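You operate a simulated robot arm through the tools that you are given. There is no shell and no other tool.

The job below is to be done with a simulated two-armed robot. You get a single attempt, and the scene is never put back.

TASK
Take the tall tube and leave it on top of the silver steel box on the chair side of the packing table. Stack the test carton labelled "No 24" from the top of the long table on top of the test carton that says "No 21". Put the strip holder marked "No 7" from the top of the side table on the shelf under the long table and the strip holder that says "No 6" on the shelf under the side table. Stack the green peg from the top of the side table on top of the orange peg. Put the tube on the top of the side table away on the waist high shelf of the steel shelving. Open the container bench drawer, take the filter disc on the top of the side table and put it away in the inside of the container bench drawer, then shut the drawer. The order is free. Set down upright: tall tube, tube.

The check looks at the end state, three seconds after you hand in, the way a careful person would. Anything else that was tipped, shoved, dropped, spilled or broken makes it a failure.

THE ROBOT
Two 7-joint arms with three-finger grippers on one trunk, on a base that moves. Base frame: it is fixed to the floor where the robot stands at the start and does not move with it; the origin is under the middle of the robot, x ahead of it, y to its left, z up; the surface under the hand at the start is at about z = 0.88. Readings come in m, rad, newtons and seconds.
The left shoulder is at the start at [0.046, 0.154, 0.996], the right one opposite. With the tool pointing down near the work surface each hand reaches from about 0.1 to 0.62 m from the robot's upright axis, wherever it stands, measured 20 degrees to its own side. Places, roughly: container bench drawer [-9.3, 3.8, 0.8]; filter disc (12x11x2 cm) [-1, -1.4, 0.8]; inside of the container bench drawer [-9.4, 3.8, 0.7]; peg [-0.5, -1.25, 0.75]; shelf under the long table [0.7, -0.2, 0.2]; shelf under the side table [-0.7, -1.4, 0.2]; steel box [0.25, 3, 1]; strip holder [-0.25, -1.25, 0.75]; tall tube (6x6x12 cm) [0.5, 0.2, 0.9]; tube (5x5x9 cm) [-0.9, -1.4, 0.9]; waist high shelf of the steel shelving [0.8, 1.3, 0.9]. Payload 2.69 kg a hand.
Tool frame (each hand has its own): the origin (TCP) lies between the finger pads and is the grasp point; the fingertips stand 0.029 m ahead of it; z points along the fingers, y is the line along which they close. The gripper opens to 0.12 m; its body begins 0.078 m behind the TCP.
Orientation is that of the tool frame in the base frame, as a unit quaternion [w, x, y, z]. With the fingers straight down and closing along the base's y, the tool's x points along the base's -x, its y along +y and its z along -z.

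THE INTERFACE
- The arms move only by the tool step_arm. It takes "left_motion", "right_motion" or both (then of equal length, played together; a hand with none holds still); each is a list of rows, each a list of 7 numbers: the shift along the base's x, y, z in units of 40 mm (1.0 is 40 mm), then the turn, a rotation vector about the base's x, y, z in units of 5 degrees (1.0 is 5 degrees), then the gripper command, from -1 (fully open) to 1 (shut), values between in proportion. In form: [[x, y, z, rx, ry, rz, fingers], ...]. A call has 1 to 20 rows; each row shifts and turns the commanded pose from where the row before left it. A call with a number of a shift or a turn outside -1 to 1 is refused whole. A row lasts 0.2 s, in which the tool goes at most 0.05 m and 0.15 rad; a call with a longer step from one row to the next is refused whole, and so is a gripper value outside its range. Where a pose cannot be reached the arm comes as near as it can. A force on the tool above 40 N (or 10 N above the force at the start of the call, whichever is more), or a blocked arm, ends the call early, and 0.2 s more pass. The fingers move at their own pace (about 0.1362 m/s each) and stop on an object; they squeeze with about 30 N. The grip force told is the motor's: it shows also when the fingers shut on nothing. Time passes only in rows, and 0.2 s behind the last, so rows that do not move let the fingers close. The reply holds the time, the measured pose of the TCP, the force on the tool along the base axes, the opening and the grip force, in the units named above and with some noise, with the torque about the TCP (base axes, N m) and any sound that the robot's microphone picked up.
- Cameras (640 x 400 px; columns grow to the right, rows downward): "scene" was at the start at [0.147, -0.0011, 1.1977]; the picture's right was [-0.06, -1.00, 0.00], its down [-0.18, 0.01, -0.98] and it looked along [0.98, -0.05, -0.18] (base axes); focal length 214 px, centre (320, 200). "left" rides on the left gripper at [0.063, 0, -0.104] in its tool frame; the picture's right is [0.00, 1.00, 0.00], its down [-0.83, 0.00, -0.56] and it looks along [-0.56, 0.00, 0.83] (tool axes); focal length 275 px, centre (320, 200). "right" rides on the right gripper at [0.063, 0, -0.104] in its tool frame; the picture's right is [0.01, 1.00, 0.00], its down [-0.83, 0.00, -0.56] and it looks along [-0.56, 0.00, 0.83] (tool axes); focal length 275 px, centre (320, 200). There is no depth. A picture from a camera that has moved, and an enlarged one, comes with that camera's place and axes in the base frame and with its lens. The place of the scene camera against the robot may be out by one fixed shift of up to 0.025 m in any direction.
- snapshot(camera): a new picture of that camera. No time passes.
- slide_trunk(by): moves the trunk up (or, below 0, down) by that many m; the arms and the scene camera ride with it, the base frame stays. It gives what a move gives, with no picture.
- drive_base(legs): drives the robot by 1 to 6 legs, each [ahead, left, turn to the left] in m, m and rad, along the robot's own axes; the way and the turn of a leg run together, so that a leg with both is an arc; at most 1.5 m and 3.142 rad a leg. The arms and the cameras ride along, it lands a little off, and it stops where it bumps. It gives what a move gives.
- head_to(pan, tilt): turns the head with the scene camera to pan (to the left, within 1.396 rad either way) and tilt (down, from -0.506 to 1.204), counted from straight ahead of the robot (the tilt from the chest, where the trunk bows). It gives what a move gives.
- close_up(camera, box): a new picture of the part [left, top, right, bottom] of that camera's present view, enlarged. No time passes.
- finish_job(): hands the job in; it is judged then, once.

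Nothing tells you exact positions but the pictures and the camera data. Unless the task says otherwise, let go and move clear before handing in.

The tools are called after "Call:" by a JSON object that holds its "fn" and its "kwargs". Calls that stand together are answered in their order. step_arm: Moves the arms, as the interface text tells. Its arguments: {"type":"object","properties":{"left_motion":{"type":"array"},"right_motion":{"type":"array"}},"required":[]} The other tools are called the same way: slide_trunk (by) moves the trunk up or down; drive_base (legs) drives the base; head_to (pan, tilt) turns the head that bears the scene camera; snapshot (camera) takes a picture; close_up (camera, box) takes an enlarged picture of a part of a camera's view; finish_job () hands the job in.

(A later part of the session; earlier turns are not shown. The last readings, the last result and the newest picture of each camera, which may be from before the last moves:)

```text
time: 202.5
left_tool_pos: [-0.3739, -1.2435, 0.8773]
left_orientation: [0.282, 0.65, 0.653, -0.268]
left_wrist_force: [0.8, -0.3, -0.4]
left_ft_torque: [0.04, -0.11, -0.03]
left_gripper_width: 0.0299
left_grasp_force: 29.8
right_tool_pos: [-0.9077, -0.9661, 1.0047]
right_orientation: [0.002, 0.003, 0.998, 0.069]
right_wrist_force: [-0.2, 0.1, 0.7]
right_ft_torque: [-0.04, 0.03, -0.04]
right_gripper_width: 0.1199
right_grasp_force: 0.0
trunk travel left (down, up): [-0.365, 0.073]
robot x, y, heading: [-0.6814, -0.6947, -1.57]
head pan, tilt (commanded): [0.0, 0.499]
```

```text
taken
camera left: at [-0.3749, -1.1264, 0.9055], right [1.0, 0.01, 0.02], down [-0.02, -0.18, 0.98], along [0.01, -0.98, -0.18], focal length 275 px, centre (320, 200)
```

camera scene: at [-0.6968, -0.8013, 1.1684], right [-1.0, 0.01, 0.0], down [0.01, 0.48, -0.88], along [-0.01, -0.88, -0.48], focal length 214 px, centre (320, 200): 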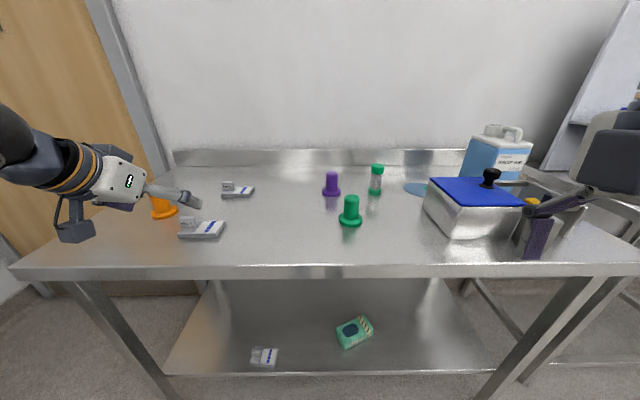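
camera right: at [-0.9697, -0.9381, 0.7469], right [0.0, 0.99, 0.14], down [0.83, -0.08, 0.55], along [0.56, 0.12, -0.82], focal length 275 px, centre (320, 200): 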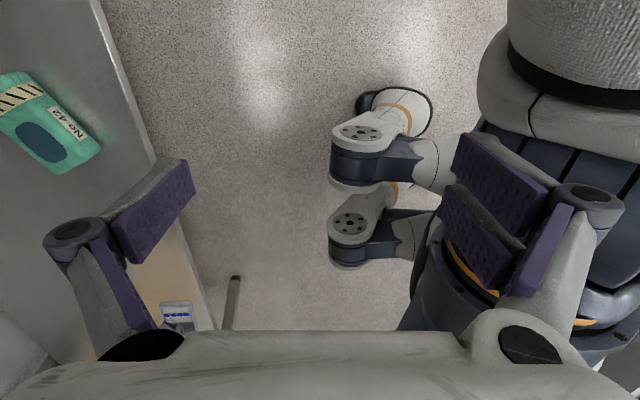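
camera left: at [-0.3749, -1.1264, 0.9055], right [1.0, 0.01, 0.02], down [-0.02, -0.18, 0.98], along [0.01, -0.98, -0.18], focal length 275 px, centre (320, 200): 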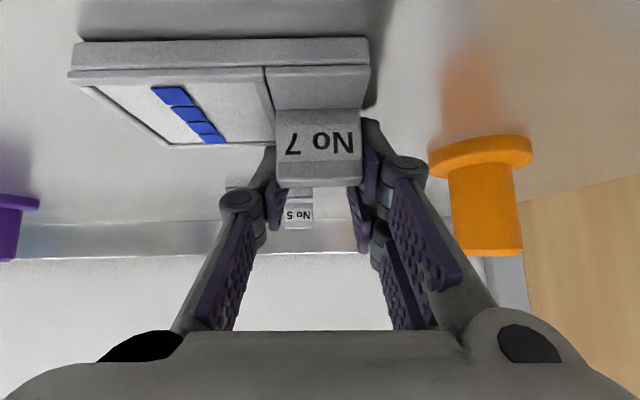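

Call:
{"fn": "step_arm", "kwargs": {"left_motion": [[0, 0, 0.5, 0, 0, 0, 1], [0, 0, 0.9, 0, 0, 0, 1], [0, 0, 0.9, 0, 0, 0, 1], [-0.3, 0.5, 0.7, 0, 0, 0, 1], [-0.5, 0.5, 0, 0, 0, 0, 1], [-0.5, 0.5, 0, 0, 0, 0, 1], [0, 0, 0, 0, 0, 0, 1]]}}

Call:
{"fn": "snapshot", "kwargs": {"camera": "left"}}

Call:
{"fn": "drive_base", "kwargs": {"legs": [[-0.35, 0, 0], [0, 0, 1.57]]}}

Call:
{"fn": "head_to", "kwargs": {"pan": -0.2, "tilt": 0.5}}

Call:
{"fn": "snapshot", "kwargs": {"camera": "scene"}}

```text
time: 204.1
left_tool_pos: [-0.4233, -1.184, 0.9965]
left_orientation: [0.282, 0.65, 0.653, -0.267]
left_wrist_force: [0.1, -0.5, -2.5]
left_ft_torque: [-0.01, -0.05, -0.02]
left_gripper_width: 0.0299
left_grasp_force: 30.4
right_tool_pos: [-0.9069, -0.9664, 1.0047]
right_orientation: [0.002, 0.003, 0.998, 0.07]
right_wrist_force: [-0.6, 0.8, 0.0]
right_ft_torque: [-0.02, 0.01, 0.0]
right_gripper_width: 0.12
right_grasp_force: 0.0
trunk travel left (down, up): [-0.365, 0.073]
robot x, y, heading: [-0.6814, -0.6957, -1.577]
head pan, tilt (commanded): [0.0, 0.499]
```

```text
taken
camera left: at [-0.4243, -1.0665, 1.0241], right [1.0, 0.01, 0.02], down [-0.02, -0.18, 0.98], along [0.01, -0.98, -0.18], focal length 275 px, centre (320, 200)
```

left: 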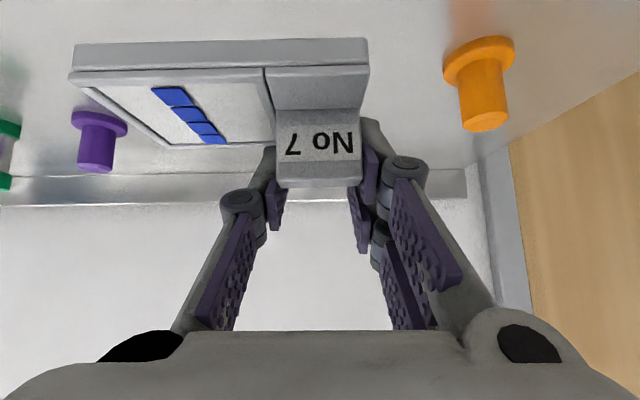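

```text
time: 210.2
left_tool_pos: [-0.1864, -0.0877, 0.9958]
left_orientation: [0.388, 0.001, 0.922, 0.008]
left_wrist_force: [-1.0, -0.3, -1.8]
left_ft_torque: [0.01, -0.01, -0.02]
left_gripper_width: 0.0295
left_grasp_force: 30.1
right_tool_pos: [-0.4062, -0.5711, 1.0046]
right_orientation: [-0.048, -0.701, 0.709, 0.051]
right_wrist_force: [-0.3, 0.8, -0.3]
right_ft_torque: [-0.01, -0.01, 0.01]
right_gripper_width: 0.1199
right_grasp_force: 0.1
trunk travel left (down, up): [-0.365, 0.073]
robot x, y, heading: [-0.6789, -0.3398, -0.011]
head pan, tilt (commanded): [0.0, 0.499]
```

```text
time: 210.9
left_tool_pos: [-0.1876, -0.0873, 0.9963]
left_orientation: [0.389, -0.001, 0.921, 0.009]
left_wrist_force: [0.3, -0.9, -1.5]
left_ft_torque: [0.01, -0.03, 0.0]
left_gripper_width: 0.0296
left_grasp_force: 29.9
right_tool_pos: [-0.4058, -0.5708, 1.0049]
right_orientation: [-0.048, -0.702, 0.709, 0.051]
right_wrist_force: [0.2, -0.8, 0.1]
right_ft_torque: [-0.01, -0.01, -0.01]
right_gripper_width: 0.1199
right_grasp_force: 0.0
trunk travel left (down, up): [-0.365, 0.073]
robot x, y, heading: [-0.6767, -0.3456, -0.01]
head pan, tilt (commanded): [-0.201, 0.499]
```

```text
taken
camera scene: at [-0.5339, -0.3575, 1.1685], right [-0.21, -0.98, 0.0], down [-0.47, 0.1, -0.88], along [0.86, -0.18, -0.48], focal length 214 px, centre (320, 200)
```

scene: 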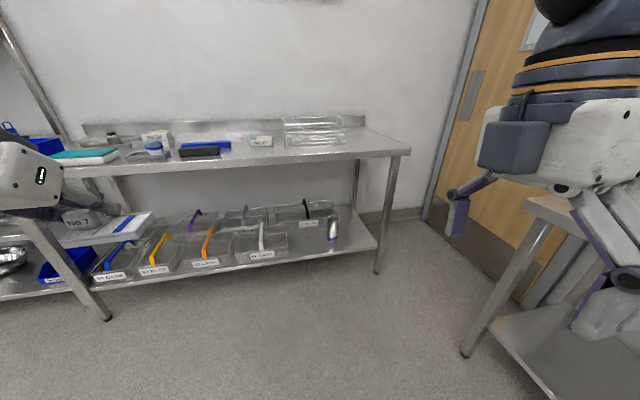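

Call:
{"fn": "close_up", "kwargs": {"camera": "scene", "box": [220, 180, 420, 290]}}

Call:
{"fn": "head_to", "kwargs": {"pan": -1.2, "tilt": 0.5}}

Call:
{"fn": "snapshot", "kwargs": {"camera": "scene"}}

```text
3.20 times, centred on (320, 235) of scene
camera zoom: at [-0.5339, -0.3575, 1.1685], right [-0.21, -0.98, 0.0], down [-0.47, 0.1, -0.88], along [0.86, -0.18, -0.48], focal length 686 px, centre (320, 88)
```

zoom: 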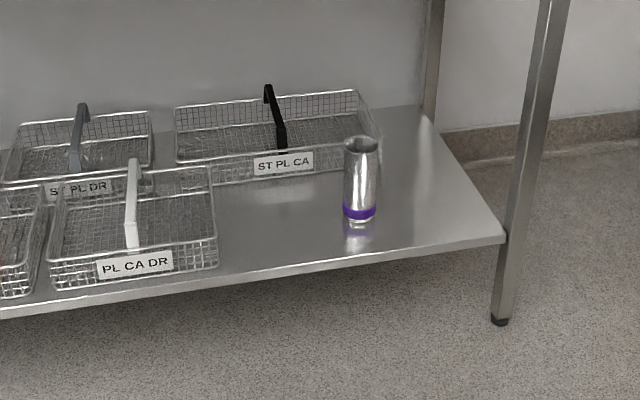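

```text
time: 212.2
left_tool_pos: [-0.1867, -0.0864, 0.9958]
left_orientation: [0.388, 0.001, 0.921, 0.008]
left_wrist_force: [0.4, -0.7, -2.3]
left_ft_torque: [0.05, -0.01, 0.0]
left_gripper_width: 0.0296
left_grasp_force: 30.5
right_tool_pos: [-0.406, -0.5708, 1.0051]
right_orientation: [-0.049, -0.702, 0.709, 0.052]
right_wrist_force: [0.1, 0.3, -0.3]
right_ft_torque: [0.03, 0.03, -0.02]
right_gripper_width: 0.1199
right_grasp_force: 0.0
trunk travel left (down, up): [-0.365, 0.073]
robot x, y, heading: [-0.6787, -0.3424, -0.011]
head pan, tilt (commanded): [-1.201, 0.499]
```

```text
taken
camera scene: at [-0.5908, -0.4237, 1.1685], right [-0.94, -0.35, 0.0], down [-0.17, 0.45, -0.88], along [0.31, -0.82, -0.48], focal length 214 px, centre (320, 200)
```

scene: 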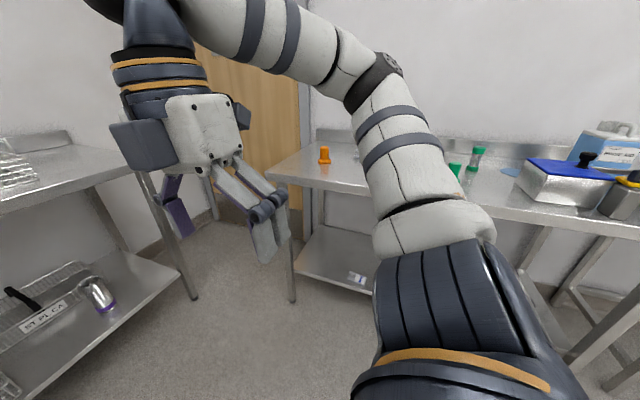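

Call:
{"fn": "head_to", "kwargs": {"pan": 0.0, "tilt": 0.5}}

Call:
{"fn": "drive_base", "kwargs": {"legs": [[0.36, -0.1, 0.01]]}}

Call:
{"fn": "slide_trunk", "kwargs": {"by": -0.36}}

Call:
{"fn": "snapshot", "kwargs": {"camera": "scene"}}

```text
time: 213.6
left_tool_pos: [-0.1858, -0.0871, 0.9957]
left_orientation: [0.388, 0.0, 0.922, 0.009]
left_wrist_force: [-0.1, -0.8, -1.4]
left_ft_torque: [0.04, -0.03, 0.0]
left_gripper_width: 0.0299
left_grasp_force: 29.6
right_tool_pos: [-0.4059, -0.5699, 1.005]
right_orientation: [-0.048, -0.701, 0.709, 0.052]
right_wrist_force: [0.1, 0.1, -0.2]
right_ft_torque: [-0.01, 0.02, 0.0]
right_gripper_width: 0.1199
right_grasp_force: 0.0
trunk travel left (down, up): [-0.365, 0.073]
robot x, y, heading: [-0.6747, -0.343, -0.008]
head pan, tilt (commanded): [0.0, 0.499]
```

```text
time: 216.0
left_tool_pos: [0.1714, -0.182, 0.9951]
left_orientation: [0.387, -0.004, 0.922, 0.01]
left_wrist_force: [0.1, 0.1, -2.0]
left_ft_torque: [0.06, -0.01, -0.02]
left_gripper_width: 0.0297
left_grasp_force: 29.8
right_tool_pos: [-0.0441, -0.6685, 1.0046]
right_orientation: [-0.049, -0.705, 0.706, 0.051]
right_wrist_force: [0.5, 0.0, -0.2]
right_ft_torque: [0.0, -0.01, 0.01]
right_gripper_width: 0.1201
right_grasp_force: 0.0
trunk travel left (down, up): [-0.365, 0.073]
robot x, y, heading: [-0.3144, -0.4418, 0.001]
head pan, tilt (commanded): [0.0, 0.499]
```

```text
time: 219.5
left_tool_pos: [0.1712, -0.182, 0.6364]
left_orientation: [0.389, -0.005, 0.921, 0.01]
left_wrist_force: [-0.6, 1.0, -1.8]
left_ft_torque: [0.05, -0.03, 0.02]
left_gripper_width: 0.0296
left_grasp_force: 30.2
right_tool_pos: [-0.0446, -0.6687, 0.646]
right_orientation: [-0.048, -0.705, 0.706, 0.05]
right_wrist_force: [1.5, 0.8, 0.0]
right_ft_torque: [0.0, 0.06, -0.03]
right_gripper_width: 0.12
right_grasp_force: 0.0
trunk travel left (down, up): [-0.005, 0.433]
robot x, y, heading: [-0.3194, -0.4395, 0.003]
head pan, tilt (commanded): [0.0, 0.499]
```

```text
taken
camera scene: at [-0.0587, -0.4378, 0.7912], right [0.0, -1.0, 0.0], down [-0.48, 0.0, -0.88], along [0.88, 0.0, -0.48], focal length 214 px, centre (320, 200)
```

scene: 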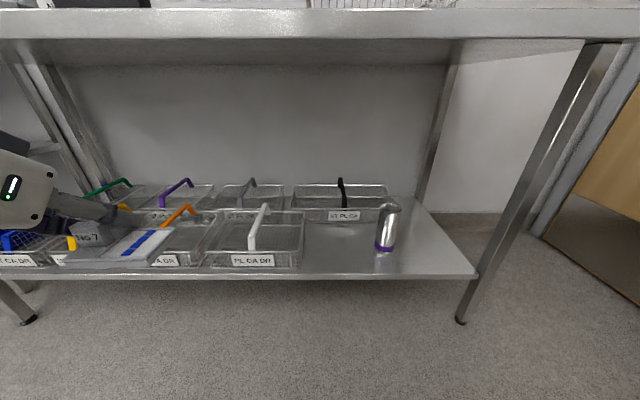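

Call:
{"fn": "step_arm", "kwargs": {"left_motion": [[0, 0, -0.9, 0, 0, 0, 1], [0, 0, -0.9, 0, 0, 0, 1], [0, 0, -0.9, 0, 0, 0, 1], [0, 0, -0.9, 0, 0, 0, 1], [0, 0, -0.9, 0, 0, 0, 1], [0, 0, -0.9, 0, 0, 0, 1], [0, 0, 0, 0, 0, 0, 1]]}}

Call:
{"fn": "drive_base", "kwargs": {"legs": [[0.12, 0, 0], [0, -0.3, 0]]}}

Call:
{"fn": "snapshot", "kwargs": {"camera": "scene"}}

Call:
{"fn": "snapshot", "kwargs": {"camera": "left"}}

Call:
{"fn": "snapshot", "kwargs": {"camera": "right"}}

```text
time: 221.1
left_tool_pos: [0.1959, -0.1781, 0.4283]
left_orientation: [0.388, -0.003, 0.922, 0.01]
left_wrist_force: [-0.8, 0.2, -2.0]
left_ft_torque: [0.04, -0.05, 0.02]
left_gripper_width: 0.0298
left_grasp_force: 30.1
left hand out of reach, approached as far as the arm can: row 2, 3, 4
right_tool_pos: [-0.0442, -0.6673, 0.6455]
right_orientation: [-0.049, -0.705, 0.706, 0.052]
right_wrist_force: [0.8, 1.2, 0.2]
right_ft_torque: [-0.04, 0.05, 0.0]
right_gripper_width: 0.1194
right_grasp_force: 0.0
trunk travel left (down, up): [-0.005, 0.433]
robot x, y, heading: [-0.318, -0.443, -0.001]
head pan, tilt (commanded): [0.0, 0.499]
```

```text
time: 224.8
left_tool_pos: [0.3175, -0.4845, 0.4268]
left_orientation: [0.388, -0.001, 0.922, 0.009]
left_wrist_force: [-0.3, 0.5, -2.0]
left_ft_torque: [0.02, -0.02, -0.01]
left_gripper_width: 0.0296
left_grasp_force: 29.6
right_tool_pos: [0.0714, -0.9728, 0.6436]
right_orientation: [-0.048, -0.703, 0.708, 0.051]
right_wrist_force: [0.4, 0.7, -0.2]
right_ft_torque: [-0.03, 0.01, 0.03]
right_gripper_width: 0.1191
right_grasp_force: 0.0
trunk travel left (down, up): [-0.005, 0.433]
robot x, y, heading: [-0.2022, -0.7473, -0.01]
head pan, tilt (commanded): [0.0, 0.499]
```

```text
taken
camera scene: at [0.0594, -0.7425, 0.7912], right [-0.01, -1.0, 0.0], down [-0.48, 0.0, -0.88], along [0.88, -0.01, -0.48], focal length 214 px, centre (320, 200)
```

scene: 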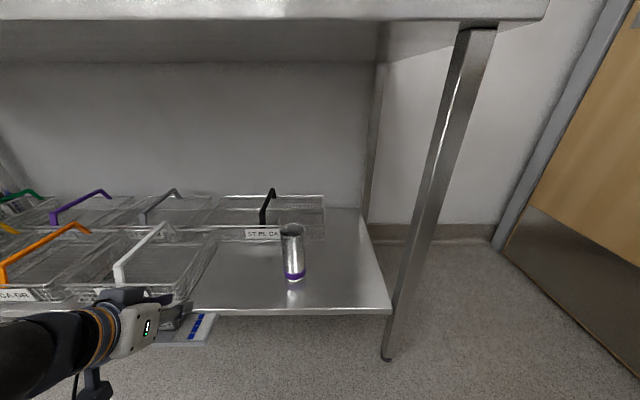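

```text
taken
camera left: at [0.1982, -0.4862, 0.4553], right [-0.01, 1.0, 0.02], down [0.18, -0.02, 0.98], along [0.98, 0.01, -0.18], focal length 275 px, centre (320, 200)
```

left: 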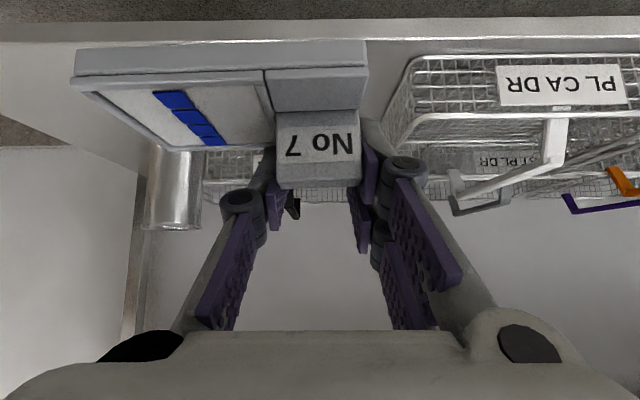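

```text
taken
camera right: at [0.0853, -1.0359, 0.7469], right [-0.99, 0.0, 0.14], down [0.08, 0.83, 0.55], along [-0.11, 0.56, -0.82], focal length 275 px, centre (320, 200)
```

right: 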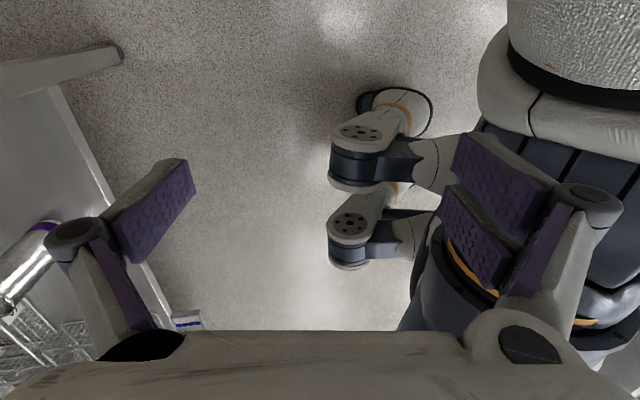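

Call:
{"fn": "drive_base", "kwargs": {"legs": [[0.14, -0.02, 0.008]]}}

Call:
{"fn": "step_arm", "kwargs": {"left_motion": [[0.6, -0.1, -0.1, 0, 0, 0, 1], [0.8, 0, -0.2, 0, 0, 0, 1], [0.7, 0, -0.3, 0, 0, 0, 1], [0, 0, -0.5, 0, 0, 0, 1], [0, 0, -0.5, 0, 0, 0, 1], [0, 0, 0, 0, 0, 0, 1]]}}

Call:
{"fn": "snapshot", "kwargs": {"camera": "scene"}}

Call:
{"fn": "snapshot", "kwargs": {"camera": "left"}}

```text
time: 226.2
left_tool_pos: [0.4548, -0.4998, 0.4274]
left_orientation: [0.388, -0.005, 0.922, 0.01]
left_wrist_force: [-0.1, 0.0, -1.2]
left_ft_torque: [0.01, -0.04, 0.03]
left_gripper_width: 0.0296
left_grasp_force: 30.0
right_tool_pos: [0.2147, -0.9916, 0.6453]
right_orientation: [0.048, 0.706, -0.704, -0.051]
right_wrist_force: [1.4, 1.1, 0.0]
right_ft_torque: [0.01, 0.04, -0.04]
right_gripper_width: 0.1194
right_grasp_force: 0.1
trunk travel left (down, up): [-0.005, 0.433]
robot x, y, heading: [-0.0567, -0.7688, 0.0]
head pan, tilt (commanded): [0.0, 0.499]
```

```text
time: 227.6
left_tool_pos: [0.5381, -0.504, 0.3622]
left_orientation: [0.387, -0.006, 0.922, 0.011]
left_wrist_force: [0.2, -0.6, -1.6]
left_ft_torque: [0.03, -0.01, 0.0]
left_gripper_width: 0.0297
left_grasp_force: 29.8
right_tool_pos: [0.2142, -0.9903, 0.6441]
right_orientation: [0.047, 0.706, -0.705, -0.05]
right_wrist_force: [1.4, 1.0, 0.2]
right_ft_torque: [-0.01, -0.01, -0.05]
right_gripper_width: 0.1194
right_grasp_force: 0.1
trunk travel left (down, up): [-0.005, 0.433]
robot x, y, heading: [-0.0602, -0.7651, 0.001]
head pan, tilt (commanded): [0.0, 0.499]
```

```text
taken
camera scene: at [0.1996, -0.7604, 0.7912], right [0.0, -1.0, 0.0], down [-0.48, 0.0, -0.88], along [0.88, 0.0, -0.48], focal length 214 px, centre (320, 200)
```

scene: 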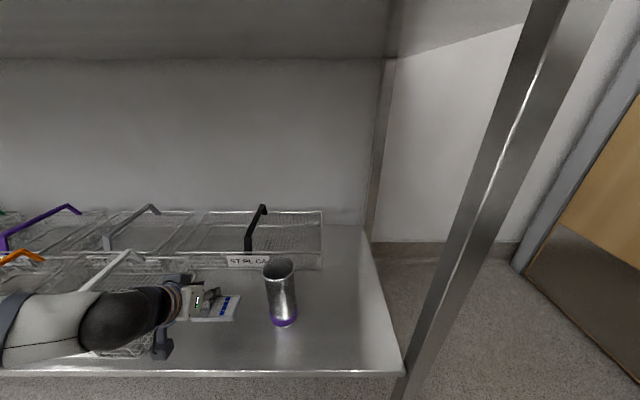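

```text
taken
camera left: at [0.4199, -0.5063, 0.3906], right [-0.02, 1.0, 0.02], down [0.18, -0.02, 0.98], along [0.98, 0.02, -0.18], focal length 275 px, centre (320, 200)
```

left: 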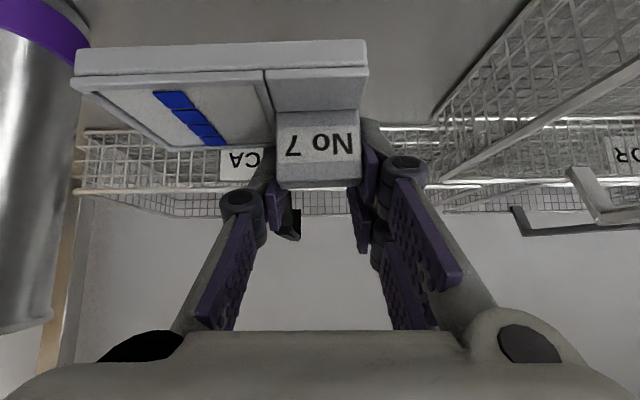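

Call:
{"fn": "step_arm", "kwargs": {"left_motion": [[0, 0, -0.4, 0, 0, 0, 1], [0, 0, -0.4, 0, 0, 0, 1], [0, 0, -0.2, 0, 0, 0, 1], [0, 0, 0, 0, 0, 0, 1]]}}

Call:
{"fn": "snapshot", "kwargs": {"camera": "left"}}

Call:
{"fn": "snapshot", "kwargs": {"camera": "scene"}}

```text
time: 228.6
left_tool_pos: [0.5399, -0.5034, 0.323]
left_orientation: [0.388, -0.005, 0.921, 0.011]
left_wrist_force: [-0.5, -0.6, -1.5]
left_ft_torque: [0.07, -0.01, 0.03]
left_gripper_width: 0.0296
left_grasp_force: 30.1
right_tool_pos: [0.2143, -0.9908, 0.6445]
right_orientation: [0.048, 0.706, -0.705, -0.051]
right_wrist_force: [1.8, 0.7, 0.4]
right_ft_torque: [-0.01, -0.01, -0.01]
right_gripper_width: 0.1193
right_grasp_force: 0.1
trunk travel left (down, up): [-0.005, 0.433]
robot x, y, heading: [-0.0565, -0.7681, 0.002]
head pan, tilt (commanded): [0.0, 0.499]
```

```text
taken
camera left: at [0.4204, -0.507, 0.3509], right [-0.02, 1.0, 0.02], down [0.18, -0.02, 0.98], along [0.98, 0.02, -0.18], focal length 275 px, centre (320, 200)
```

left: 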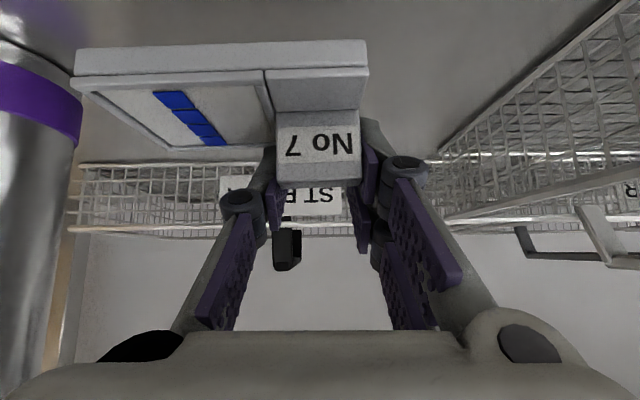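

```text
taken
camera scene: at [0.1996, -0.7604, 0.7912], right [0.0, -1.0, 0.0], down [-0.48, 0.0, -0.88], along [0.88, 0.0, -0.48], focal length 214 px, centre (320, 200)
```

scene: 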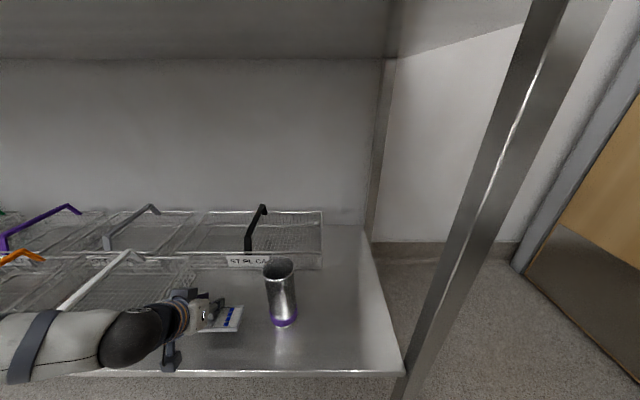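

Call:
{"fn": "head_to", "kwargs": {"pan": 0.6, "tilt": 0.7}}

Call:
{"fn": "snapshot", "kwargs": {"camera": "scene"}}

```text
time: 229.6
left_tool_pos: [0.5384, -0.5037, 0.3239]
left_orientation: [0.389, -0.005, 0.921, 0.011]
left_wrist_force: [0.7, 0.4, -1.5]
left_ft_torque: [0.04, -0.02, -0.01]
left_gripper_width: 0.0296
left_grasp_force: 29.4
right_tool_pos: [0.2138, -0.9905, 0.6451]
right_orientation: [0.048, 0.706, -0.704, -0.051]
right_wrist_force: [0.9, 0.9, -0.1]
right_ft_torque: [0.03, 0.02, -0.03]
right_gripper_width: 0.1196
right_grasp_force: 0.0
trunk travel left (down, up): [-0.005, 0.433]
robot x, y, heading: [-0.0587, -0.7636, 0.003]
head pan, tilt (commanded): [0.6, 0.7]
```

```text
taken
camera scene: at [0.1787, -0.7125, 0.7735], right [0.57, -0.82, 0.0], down [-0.53, -0.36, -0.77], along [0.63, 0.43, -0.64], focal length 214 px, centre (320, 200)
```

scene: 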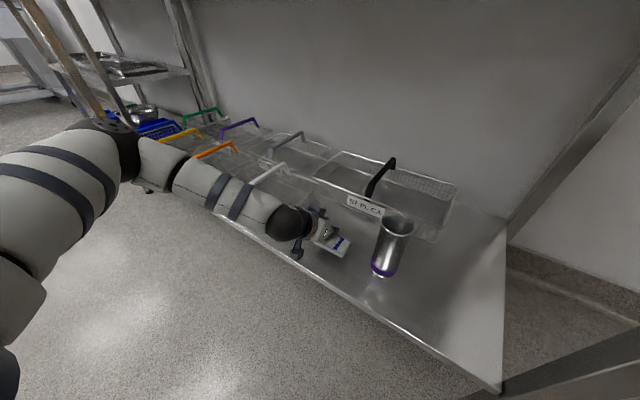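

Call:
{"fn": "step_arm", "kwargs": {"left_motion": [[0, 0, -0.2, 0, 0, 0, 1], [0, 0, -0.2, 0, 0, 0, 1], [0, 0, 0, 0, 0, 0, 1]]}}

Call:
{"fn": "step_arm", "kwargs": {"left_motion": [[0, 0, -0.1, 0, 0, 0, 1], [0, 0, 0, 0, 0, 0, 1]]}}

Call:
{"fn": "snapshot", "kwargs": {"camera": "left"}}

```text
time: 230.4
left_tool_pos: [0.5396, -0.5041, 0.3065]
left_orientation: [0.388, -0.005, 0.922, 0.011]
left_wrist_force: [-1.1, 0.1, -0.7]
left_ft_torque: [0.02, -0.06, -0.02]
left_gripper_width: 0.0294
left_grasp_force: 30.0
right_tool_pos: [0.2148, -0.9899, 0.6448]
right_orientation: [0.048, 0.706, -0.705, -0.051]
right_wrist_force: [2.0, 0.3, -0.2]
right_ft_torque: [-0.01, 0.05, -0.03]
right_gripper_width: 0.1194
right_grasp_force: 0.1
trunk travel left (down, up): [-0.005, 0.433]
robot x, y, heading: [-0.0606, -0.7676, 0.002]
head pan, tilt (commanded): [0.6, 0.7]
```

```text
time: 231.0
left_tool_pos: [0.5395, -0.5042, 0.303]
left_orientation: [0.388, -0.006, 0.922, 0.011]
left_wrist_force: [0.0, 0.0, -2.3]
left_ft_torque: [0.03, -0.01, 0.02]
left_gripper_width: 0.0294
left_grasp_force: 29.6
right_tool_pos: [0.2148, -0.9908, 0.6448]
right_orientation: [0.048, 0.706, -0.705, -0.05]
right_wrist_force: [1.4, 0.1, 1.1]
right_ft_torque: [0.0, 0.03, 0.02]
right_gripper_width: 0.1195
right_grasp_force: 0.1
trunk travel left (down, up): [-0.005, 0.433]
robot x, y, heading: [-0.0593, -0.7632, -0.001]
head pan, tilt (commanded): [0.6, 0.7]
```

```text
taken
camera left: at [0.4206, -0.5068, 0.3314], right [-0.02, 1.0, 0.02], down [0.18, -0.02, 0.98], along [0.98, 0.02, -0.18], focal length 275 px, centre (320, 200)
```

left: 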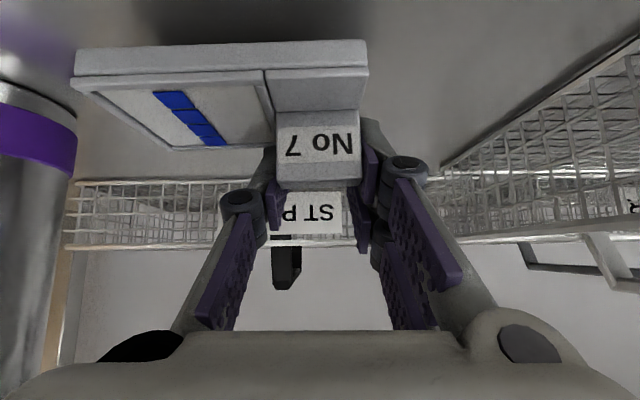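

Call:
{"fn": "step_arm", "kwargs": {"left_motion": [[0, 0, -0.1, 0, 0, 0, 1], [0, 0, 0, 0, 0, 0, 1]]}}

Call:
{"fn": "step_arm", "kwargs": {"left_motion": [[0, 0, -0.08, 0, 0, 0, 1], [0, 0, 0, 0, 0, 0, 1]]}}

Call:
{"fn": "step_arm", "kwargs": {"left_motion": [[0, 0, -0.06, 0, 0, 0, 1], [0, 0, 0, 0, 0, 0, 1]]}}

Call:
{"fn": "step_arm", "kwargs": {"left_motion": [[0, 0, -0.06, 0, 0, 0, 1], [0, 0, 0, 0, 0, 0, 1]]}}

Call:
{"fn": "snapshot", "kwargs": {"camera": "left"}}

```text
time: 231.6
left_tool_pos: [0.5388, -0.5043, 0.2999]
left_orientation: [0.388, -0.006, 0.922, 0.011]
left_wrist_force: [-0.7, 0.2, -1.7]
left_ft_torque: [0.02, -0.06, -0.03]
left_gripper_width: 0.0295
left_grasp_force: 29.4
right_tool_pos: [0.2131, -0.989, 0.6449]
right_orientation: [0.048, 0.706, -0.705, -0.05]
right_wrist_force: [1.9, 1.0, 0.2]
right_ft_torque: [0.0, -0.02, -0.04]
right_gripper_width: 0.1194
right_grasp_force: 0.1
trunk travel left (down, up): [-0.005, 0.433]
robot x, y, heading: [-0.0571, -0.7664, 0.004]
head pan, tilt (commanded): [0.6, 0.7]
```

```text
time: 232.2
left_tool_pos: [0.5385, -0.5042, 0.2958]
left_orientation: [0.387, -0.005, 0.922, 0.012]
left_wrist_force: [0.1, -0.3, -2.2]
left_ft_torque: [0.04, -0.06, 0.04]
left_gripper_width: 0.0297
left_grasp_force: 30.3
right_tool_pos: [0.2149, -0.9913, 0.645]
right_orientation: [0.048, 0.706, -0.705, -0.051]
right_wrist_force: [1.3, 1.4, 0.2]
right_ft_torque: [0.01, 0.01, -0.03]
right_gripper_width: 0.1193
right_grasp_force: 0.1
trunk travel left (down, up): [-0.005, 0.433]
robot x, y, heading: [-0.0599, -0.762, 0.0]
head pan, tilt (commanded): [0.6, 0.7]
```

```text
time: 232.8
left_tool_pos: [0.5389, -0.5026, 0.2943]
left_orientation: [0.387, -0.006, 0.922, 0.011]
left_wrist_force: [1.4, 0.2, -1.2]
left_ft_torque: [0.03, -0.01, 0.0]
left_gripper_width: 0.0296
left_grasp_force: 29.5
right_tool_pos: [0.2157, -0.9904, 0.6455]
right_orientation: [0.048, 0.707, -0.704, -0.051]
right_wrist_force: [0.5, 0.9, -0.2]
right_ft_torque: [0.02, 0.0, -0.01]
right_gripper_width: 0.1193
right_grasp_force: 0.0
trunk travel left (down, up): [-0.005, 0.433]
robot x, y, heading: [-0.0584, -0.7654, 0.002]
head pan, tilt (commanded): [0.6, 0.7]
```

```text
time: 233.4
left_tool_pos: [0.5387, -0.5036, 0.29]
left_orientation: [0.387, -0.006, 0.922, 0.011]
left_wrist_force: [0.3, 0.6, -1.1]
left_ft_torque: [0.04, -0.03, 0.02]
left_gripper_width: 0.0294
left_grasp_force: 30.3
right_tool_pos: [0.2144, -0.9905, 0.6434]
right_orientation: [0.047, 0.706, -0.705, -0.05]
right_wrist_force: [1.4, 0.6, 0.4]
right_ft_torque: [-0.03, -0.01, -0.01]
right_gripper_width: 0.1196
right_grasp_force: 0.1
trunk travel left (down, up): [-0.005, 0.433]
robot x, y, heading: [-0.057, -0.7648, 0.005]
head pan, tilt (commanded): [0.6, 0.7]
```

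```text
taken
camera left: at [0.4204, -0.5064, 0.3192], right [-0.02, 1.0, 0.02], down [0.19, -0.02, 0.98], along [0.98, 0.02, -0.18], focal length 275 px, centre (320, 200)
```

left: 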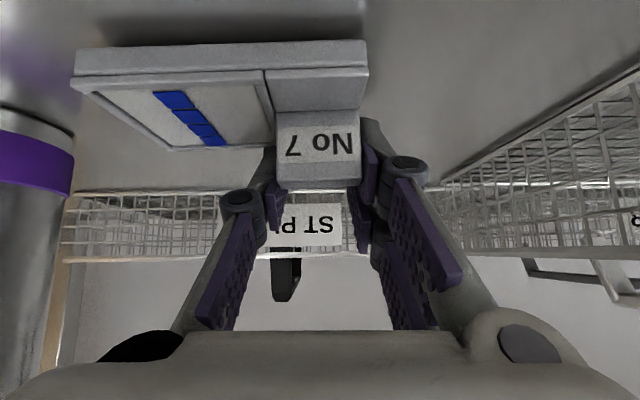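

Call:
{"fn": "step_arm", "kwargs": {"left_motion": [[0, 0, -0.06, 0, 0, 0, 1], [0, 0, 0, 0, 0, 0, 1]]}}

Call:
{"fn": "step_arm", "kwargs": {"left_motion": [[0, 0, -0.05, 0, 0, 0, 1], [0, 0, 0, 0, 0, 0, 1]]}}

Call:
{"fn": "step_arm", "kwargs": {"left_motion": [[0, 0, -0.05, 0, 0, 0, 1], [0, 0, 0, 0, 0, 0, 1]]}}

Call:
{"fn": "step_arm", "kwargs": {"left_motion": [[0, 0, -0.05, 0, 0, 0, 1], [0, 0, 0, 0, 0, 0, 1]]}}

```text
time: 234.0
left_tool_pos: [0.5396, -0.5038, 0.2887]
left_orientation: [0.386, -0.005, 0.922, 0.011]
left_wrist_force: [-0.2, 0.5, -2.2]
left_ft_torque: [0.04, -0.03, 0.0]
left_gripper_width: 0.0299
left_grasp_force: 29.9
right_tool_pos: [0.2131, -0.9912, 0.6446]
right_orientation: [0.048, 0.706, -0.705, -0.05]
right_wrist_force: [1.0, 1.6, 0.1]
right_ft_torque: [0.02, 0.02, -0.04]
right_gripper_width: 0.1195
right_grasp_force: 0.3
trunk travel left (down, up): [-0.005, 0.433]
robot x, y, heading: [-0.0606, -0.764, 0.006]
head pan, tilt (commanded): [0.6, 0.7]
```

```text
time: 234.6
left_tool_pos: [0.5373, -0.5035, 0.2872]
left_orientation: [0.386, -0.005, 0.922, 0.01]
left_wrist_force: [0.2, -0.8, -0.8]
left_ft_torque: [0.08, -0.07, 0.04]
left_gripper_width: 0.0294
left_grasp_force: 30.1
right_tool_pos: [0.2133, -0.9911, 0.6453]
right_orientation: [0.048, 0.706, -0.704, -0.05]
right_wrist_force: [0.2, 0.7, 0.1]
right_ft_torque: [-0.04, 0.01, -0.03]
right_gripper_width: 0.1194
right_grasp_force: 0.0
trunk travel left (down, up): [-0.005, 0.433]
robot x, y, heading: [-0.0576, -0.7632, 0.0]
head pan, tilt (commanded): [0.6, 0.7]
```

```text
time: 235.2
left_tool_pos: [0.5401, -0.5024, 0.2872]
left_orientation: [0.387, -0.005, 0.922, 0.01]
left_wrist_force: [-2.6, 1.3, 12.7]
left_ft_torque: [0.26, -0.04, 0.06]
left_gripper_width: 0.0295
left_grasp_force: 29.9
right_tool_pos: [0.2137, -0.9921, 0.6452]
right_orientation: [0.048, 0.706, -0.705, -0.05]
right_wrist_force: [0.6, 0.5, 0.0]
right_ft_torque: [0.02, 0.03, -0.02]
right_gripper_width: 0.1196
right_grasp_force: 0.1
trunk travel left (down, up): [-0.005, 0.433]
robot x, y, heading: [-0.0606, -0.7665, -0.0]
head pan, tilt (commanded): [0.6, 0.7]
```

```text
time: 235.8
left_tool_pos: [0.5405, -0.5029, 0.2868]
left_orientation: [0.387, -0.005, 0.922, 0.011]
left_wrist_force: [0.1, 1.1, 14.6]
left_ft_torque: [0.32, -0.25, -0.01]
left_gripper_width: 0.0299
left_grasp_force: 30.3
left hand out of reach, approached as far as the arm can: row 1
right_tool_pos: [0.2136, -0.9897, 0.6464]
right_orientation: [0.048, 0.706, -0.704, -0.051]
right_wrist_force: [1.2, 0.0, 0.3]
right_ft_torque: [0.03, -0.01, -0.02]
right_gripper_width: 0.1194
right_grasp_force: 0.1
trunk travel left (down, up): [-0.005, 0.433]
robot x, y, heading: [-0.0619, -0.7693, 0.001]
head pan, tilt (commanded): [0.6, 0.7]
```

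Call:
{"fn": "step_arm", "kwargs": {"left_motion": [[0, 0, 0.06, 0, 0, 0, 1], [0, 0, 0, 0, 0, 0, 0.6], [0, 0, 0.05, 0, 0, 0, 0.3], [0, 0, 0.05, 0, 0, 0, -0.2], [0, 0, 0, 0, 0, 0, -0.6], [0, 0, 0, 0, 0, 0, -1], [0, 0, 0, 0, 0, 0, -1]]}}

Call:
{"fn": "snapshot", "kwargs": {"camera": "left"}}

Call:
{"fn": "snapshot", "kwargs": {"camera": "scene"}}

```text
time: 237.4
left_tool_pos: [0.539, -0.5034, 0.2928]
left_orientation: [0.388, -0.005, 0.921, 0.011]
left_wrist_force: [-0.4, 0.4, -0.6]
left_ft_torque: [0.0, -0.01, 0.02]
left_gripper_width: 0.1201
left_grasp_force: 0.0
right_tool_pos: [0.2138, -0.9909, 0.6448]
right_orientation: [0.048, 0.706, -0.705, -0.05]
right_wrist_force: [0.9, 0.4, 0.9]
right_ft_torque: [-0.03, -0.01, -0.03]
right_gripper_width: 0.1194
right_grasp_force: 0.1
trunk travel left (down, up): [-0.005, 0.433]
robot x, y, heading: [-0.0576, -0.7652, 0.004]
head pan, tilt (commanded): [0.6, 0.7]
```

```text
taken
camera left: at [0.4209, -0.5067, 0.3207], right [-0.02, 1.0, 0.02], down [0.18, -0.02, 0.98], along [0.98, 0.02, -0.18], focal length 275 px, centre (320, 200)
```

left: 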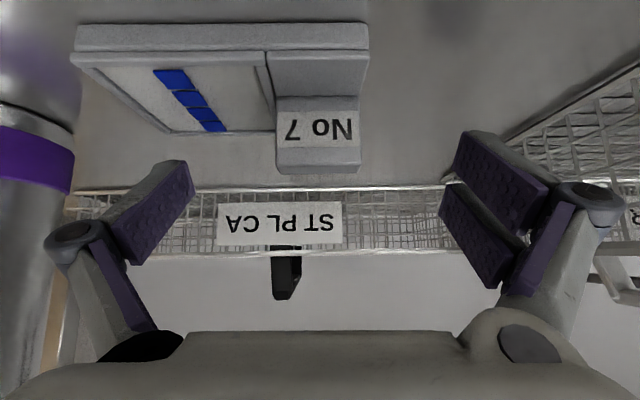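

```text
taken
camera scene: at [0.1786, -0.7125, 0.7735], right [0.57, -0.82, 0.0], down [-0.53, -0.36, -0.76], along [0.63, 0.43, -0.64], focal length 214 px, centre (320, 200)
```

scene: 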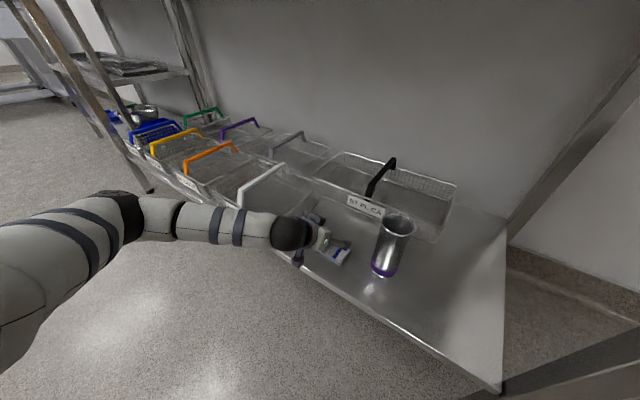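

Call:
{"fn": "step_arm", "kwargs": {"left_motion": [[-0.1, 0, 0.3, 0, 0, 0, -1], [-0.4, 0, 0.5, 0, 0, 0, -1], [-0.6, 0, 0.6, 0, 0, 0, -1], [-0.6, 0, 0.6, 0, 0, 0, -1], [-0.6, 0, 0.6, 0, 0, 0, -1], [0, 0, 0, 0, 0, 0, -1]]}}

Call:
{"fn": "snapshot", "kwargs": {"camera": "left"}}

Call:
{"fn": "drive_base", "kwargs": {"legs": [[-0.2, 0, 0]]}}

Call:
{"fn": "head_to", "kwargs": {"pan": 0.0, "tilt": 0.5}}

Call:
{"fn": "snapshot", "kwargs": {"camera": "scene"}}

```text
time: 238.8
left_tool_pos: [0.4473, -0.5033, 0.3972]
left_orientation: [0.389, -0.005, 0.921, 0.011]
left_wrist_force: [0.1, 0.2, -0.1]
left_ft_torque: [-0.03, -0.01, -0.01]
left_gripper_width: 0.12
left_grasp_force: 0.1
right_tool_pos: [0.2141, -0.9902, 0.6445]
right_orientation: [0.048, 0.706, -0.705, -0.051]
right_wrist_force: [0.8, 0.7, 0.2]
right_ft_torque: [0.06, -0.01, 0.01]
right_gripper_width: 0.1193
right_grasp_force: 0.0
trunk travel left (down, up): [-0.005, 0.433]
robot x, y, heading: [-0.0586, -0.7675, -0.001]
head pan, tilt (commanded): [0.6, 0.7]
```

```text
taken
camera left: at [0.3292, -0.5071, 0.4256], right [-0.02, 1.0, 0.02], down [0.18, -0.02, 0.98], along [0.98, 0.02, -0.18], focal length 275 px, centre (320, 200)
```

left: 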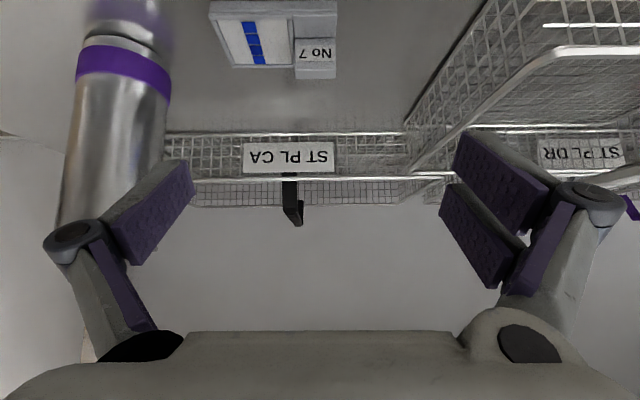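

```text
time: 240.4
left_tool_pos: [0.2553, -0.5066, 0.3969]
left_orientation: [0.388, -0.004, 0.922, 0.011]
left_wrist_force: [-0.3, 0.7, 1.2]
left_ft_torque: [0.03, -0.01, 0.02]
left_gripper_width: 0.1202
left_grasp_force: 0.1
right_tool_pos: [0.0199, -0.9912, 0.6455]
right_orientation: [-0.048, -0.705, 0.706, 0.05]
right_wrist_force: [1.1, 0.8, -0.8]
right_ft_torque: [0.03, 0.0, 0.01]
right_gripper_width: 0.1191
right_grasp_force: 0.1
trunk travel left (down, up): [-0.005, 0.433]
robot x, y, heading: [-0.2502, -0.7655, 0.001]
head pan, tilt (commanded): [0.6, 0.7]
```

```text
time: 241.4
left_tool_pos: [0.2561, -0.5055, 0.3978]
left_orientation: [0.387, -0.004, 0.922, 0.011]
left_wrist_force: [-0.8, -0.6, 0.9]
left_ft_torque: [0.03, -0.02, 0.0]
left_gripper_width: 0.1198
left_grasp_force: 0.0
right_tool_pos: [0.0211, -0.9916, 0.6445]
right_orientation: [-0.049, -0.705, 0.705, 0.051]
right_wrist_force: [0.9, 0.8, 0.3]
right_ft_torque: [0.0, 0.02, -0.05]
right_gripper_width: 0.1193
right_grasp_force: 0.0
trunk travel left (down, up): [-0.005, 0.433]
robot x, y, heading: [-0.2543, -0.7658, -0.004]
head pan, tilt (commanded): [0.0, 0.499]
```

```text
taken
camera scene: at [0.0063, -0.7613, 0.7912], right [0.0, -1.0, 0.0], down [-0.48, 0.0, -0.88], along [0.88, 0.0, -0.48], focal length 214 px, centre (320, 200)
```

scene: 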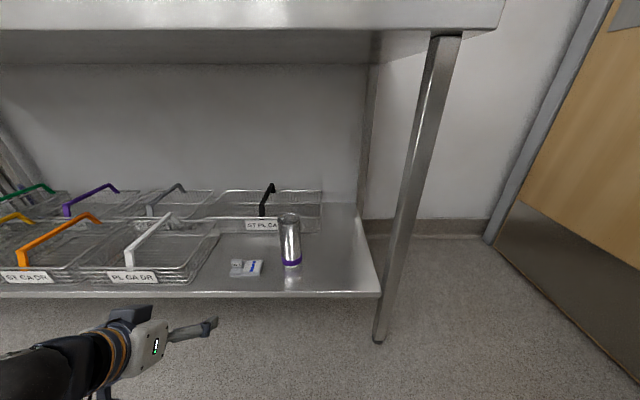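

Call:
{"fn": "drive_base", "kwargs": {"legs": [[0, 0.4, 0]]}}

Call:
{"fn": "slide_trunk", "kwargs": {"by": 0.36}}

Call:
{"fn": "step_arm", "kwargs": {"left_motion": [[0, 0, 0.9, 0, 0, 0, -1], [0, 0, 0.9, 0, 0, 0, -1], [0, 0, 0.9, 0, 0, 0, -1], [0, 0, 0.9, 0, 0, 0, -1], [0, 0, 0.9, 0, 0, 0, -1], [0, 0, 0.9, 0, 0, 0, -1], [0, 0, 0.9, 0, 0, 0, -1], [0, 0, 0, 0, 0, 0, -1]]}}

```text
time: 245.0
left_tool_pos: [0.2576, -0.1102, 0.3962]
left_orientation: [0.388, -0.002, 0.922, 0.009]
left_wrist_force: [-0.1, -0.8, 0.9]
left_ft_torque: [0.02, 0.02, 0.04]
left_gripper_width: 0.12
left_grasp_force: 0.1
right_tool_pos: [0.0216, -0.5931, 0.6455]
right_orientation: [-0.047, -0.703, 0.708, 0.051]
right_wrist_force: [1.7, 0.7, 0.3]
right_ft_torque: [-0.01, 0.05, -0.07]
right_gripper_width: 0.1192
right_grasp_force: 0.1
trunk travel left (down, up): [-0.005, 0.433]
robot x, y, heading: [-0.2501, -0.366, -0.003]
head pan, tilt (commanded): [0.0, 0.499]
```

```text
time: 248.5
left_tool_pos: [0.2589, -0.1089, 0.7564]
left_orientation: [0.388, -0.001, 0.922, 0.009]
left_wrist_force: [0.9, -0.1, -0.2]
left_ft_torque: [0.01, -0.02, 0.0]
left_gripper_width: 0.1201
left_grasp_force: 0.1
right_tool_pos: [0.0199, -0.5943, 1.0046]
right_orientation: [-0.049, -0.703, 0.708, 0.051]
right_wrist_force: [-0.8, -1.1, -0.9]
right_ft_torque: [0.01, 0.02, -0.01]
right_gripper_width: 0.1201
right_grasp_force: 0.1
trunk travel left (down, up): [-0.365, 0.073]
robot x, y, heading: [-0.2497, -0.3662, -0.009]
head pan, tilt (commanded): [0.0, 0.499]
```

```text
time: 250.3
left_tool_pos: [0.2581, -0.1104, 1.009]
left_orientation: [0.388, -0.001, 0.922, 0.009]
left_wrist_force: [-0.4, 0.4, -0.5]
left_ft_torque: [0.0, -0.01, 0.02]
left_gripper_width: 0.12
left_grasp_force: 0.1
right_tool_pos: [0.0203, -0.5931, 1.0052]
right_orientation: [-0.047, -0.703, 0.707, 0.051]
right_wrist_force: [0.3, -1.0, 0.3]
right_ft_torque: [-0.01, 0.0, 0.04]
right_gripper_width: 0.12
right_grasp_force: 0.1
trunk travel left (down, up): [-0.365, 0.073]
robot x, y, heading: [-0.2543, -0.3655, -0.008]
head pan, tilt (commanded): [0.0, 0.499]
```

Call:
{"fn": "drive_base", "kwargs": {"legs": [[0, 0, -1.565], [0.25, -0.33, 0]]}}

Call:
{"fn": "step_arm", "kwargs": {"right_motion": [[0, -0.3, 0.3, 1, 0, 0, -1], [0, -0.3, 0.3, 0.6, 0, 0, -1], [0, 0, 0, 0, 0, 0, -1]]}}

Call:
{"fn": "snapshot", "kwargs": {"camera": "scene"}}

Call:
{"fn": "snapshot", "kwargs": {"camera": "right"}}

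```text
time: 257.3
left_tool_pos: [-0.3339, -1.1189, 1.0086]
left_orientation: [0.281, 0.651, 0.653, -0.268]
left_wrist_force: [-0.3, 1.0, -0.6]
left_ft_torque: [0.02, -0.01, 0.01]
left_gripper_width: 0.1199
left_grasp_force: 0.1
right_tool_pos: [-0.8162, -0.8806, 1.0047]
right_orientation: [0.002, 0.004, 0.998, 0.07]
right_wrist_force: [0.2, -0.3, 0.3]
right_ft_torque: [0.02, -0.04, -0.02]
right_gripper_width: 0.12
right_grasp_force: 0.1
trunk travel left (down, up): [-0.365, 0.073]
robot x, y, heading: [-0.5879, -0.6132, -1.58]
head pan, tilt (commanded): [0.0, 0.499]
```

```text
time: 258.1
left_tool_pos: [-0.3337, -1.1189, 1.0082]
left_orientation: [0.281, 0.65, 0.652, -0.268]
left_wrist_force: [-0.1, 0.5, -0.2]
left_ft_torque: [-0.01, 0.02, 0.01]
left_gripper_width: 0.1197
left_grasp_force: 0.1
right_tool_pos: [-0.8158, -0.9035, 1.0293]
right_orientation: [0.002, 0.004, 0.99, 0.14]
right_wrist_force: [-0.1, -0.5, 0.2]
right_ft_torque: [-0.02, 0.01, 0.0]
right_gripper_width: 0.12
right_grasp_force: 0.0
trunk travel left (down, up): [-0.365, 0.073]
robot x, y, heading: [-0.5867, -0.6058, -1.576]
head pan, tilt (commanded): [0.0, 0.499]
```

```text
taken
camera scene: at [-0.6055, -0.7656, 1.1685], right [-1.0, 0.01, 0.0], down [0.0, 0.48, -0.88], along [-0.01, -0.88, -0.48], focal length 214 px, centre (320, 200)
```

scene: 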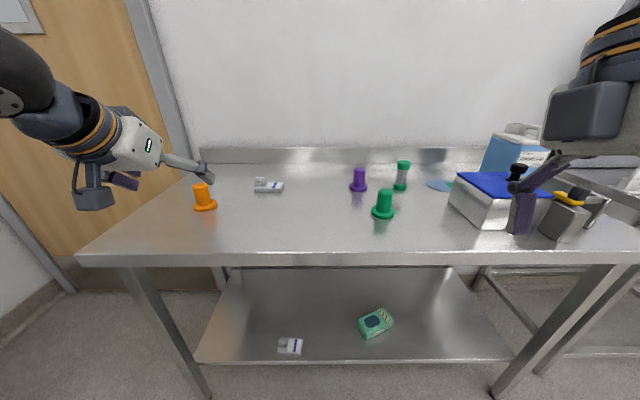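

```text
taken
camera right: at [-0.881, -0.9322, 1.1292], right [0.0, 0.96, 0.28], down [0.83, -0.16, 0.54], along [0.56, 0.23, -0.8], focal length 275 px, centre (320, 200)
```

right: 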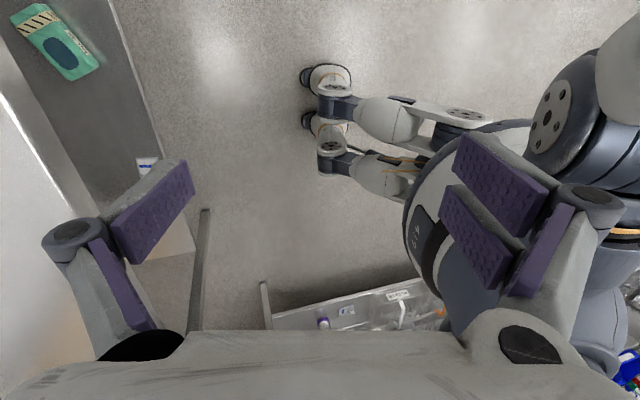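

Call:
{"fn": "step_arm", "kwargs": {"right_motion": [[0, 0, 0, -1, 0, 0, -1], [0, 0, 0, -1, 0, 0, -1], [0, 0, 0, -1, 0, 0, -1], [0, 0, 0, -0.2, 0, 0, -1], [0.4, -0.8, 0, 0, 0, 0, -1], [0.4, -0.8, 0, 0, 0, 0, -1], [0, 0, 0, 0, 0, 0, -1]]}}

Call:
{"fn": "snapshot", "kwargs": {"camera": "right"}}

```text
time: 259.7
left_tool_pos: [-0.3338, -1.1196, 1.0086]
left_orientation: [0.281, 0.65, 0.653, -0.268]
left_wrist_force: [0.7, 0.5, -0.1]
left_ft_torque: [0.01, 0.0, 0.03]
left_gripper_width: 0.12
left_grasp_force: 0.1
right_tool_pos: [-0.7869, -0.9677, 1.0289]
right_orientation: [0.003, 0.005, 1.0, 0.0]
right_wrist_force: [-0.5, -0.7, 0.1]
right_ft_torque: [0.01, 0.01, -0.06]
right_gripper_width: 0.1199
right_grasp_force: 0.0
trunk travel left (down, up): [-0.365, 0.073]
robot x, y, heading: [-0.5876, -0.6086, -1.582]
head pan, tilt (commanded): [0.0, 0.499]
```

```text
taken
camera right: at [-0.8505, -0.9683, 1.132], right [0.0, 1.0, 0.0], down [0.83, 0.0, 0.56], along [0.56, 0.0, -0.83], focal length 275 px, centre (320, 200)
```

right: 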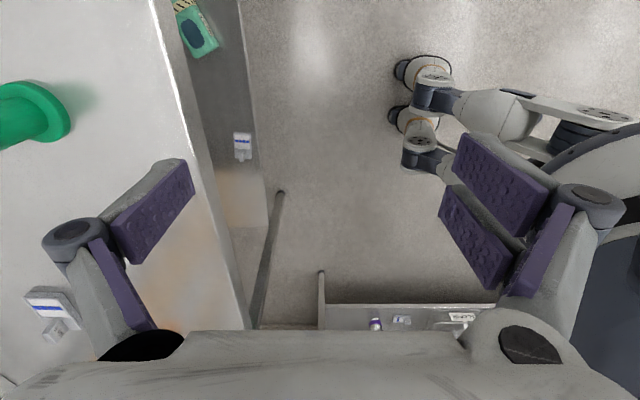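

Call:
{"fn": "drive_base", "kwargs": {"legs": [[0.22, 0, 0.008]]}}

Call:
{"fn": "snapshot", "kwargs": {"camera": "right"}}

Call:
{"fn": "snapshot", "kwargs": {"camera": "scene"}}

```text
time: 261.4
left_tool_pos: [-0.3312, -1.335, 1.0092]
left_orientation: [0.281, 0.649, 0.654, -0.267]
left_wrist_force: [-1.0, -0.3, 0.3]
left_ft_torque: [0.0, 0.0, -0.01]
left_gripper_width: 0.12
left_grasp_force: 0.1
right_tool_pos: [-0.7842, -1.1872, 1.0285]
right_orientation: [0.003, 0.001, 1.0, 0.0]
right_wrist_force: [-0.2, -0.2, -0.1]
right_ft_torque: [0.01, -0.02, 0.02]
right_gripper_width: 0.1198
right_grasp_force: 0.0
trunk travel left (down, up): [-0.365, 0.073]
robot x, y, heading: [-0.5894, -0.8212, -1.577]
head pan, tilt (commanded): [0.0, 0.499]
```

```text
taken
camera right: at [-0.8496, -1.1872, 1.1317], right [0.0, 1.0, 0.0], down [0.83, 0.0, 0.56], along [0.56, 0.0, -0.83], focal length 275 px, centre (320, 200)
```

right: 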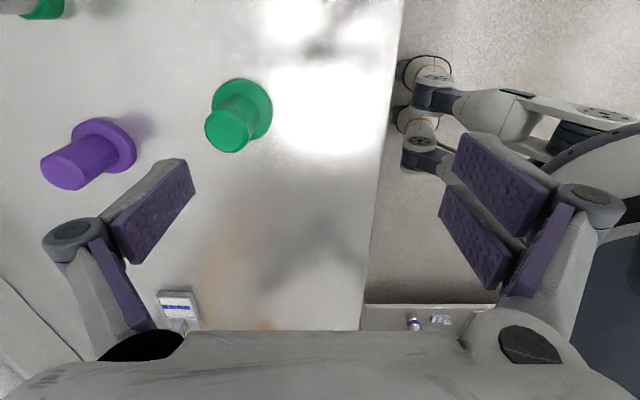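

```text
taken
camera scene: at [-0.6057, -0.9832, 1.1684], right [-1.0, 0.0, 0.0], down [0.0, 0.48, -0.88], along [0.0, -0.88, -0.48], focal length 214 px, centre (320, 200)
```

scene: 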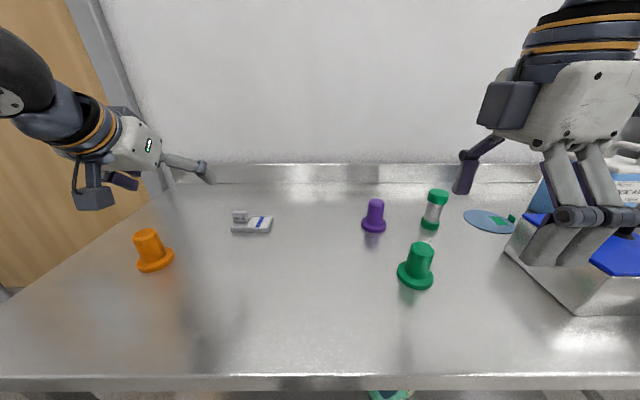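

Call:
{"fn": "close_up", "kwargs": {"camera": "right", "box": [170, 50, 330, 180]}}

```text
3.08 times, centred on (250, 115) of right
camera zoom: at [-0.8496, -1.1872, 1.1317], right [0.0, 1.0, 0.0], down [0.83, 0.0, 0.56], along [0.56, 0.0, -0.83], focal length 847 px, centre (535, 462)
```

zoom: 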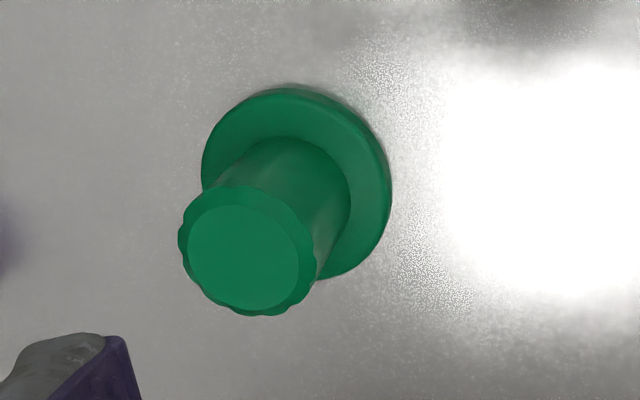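

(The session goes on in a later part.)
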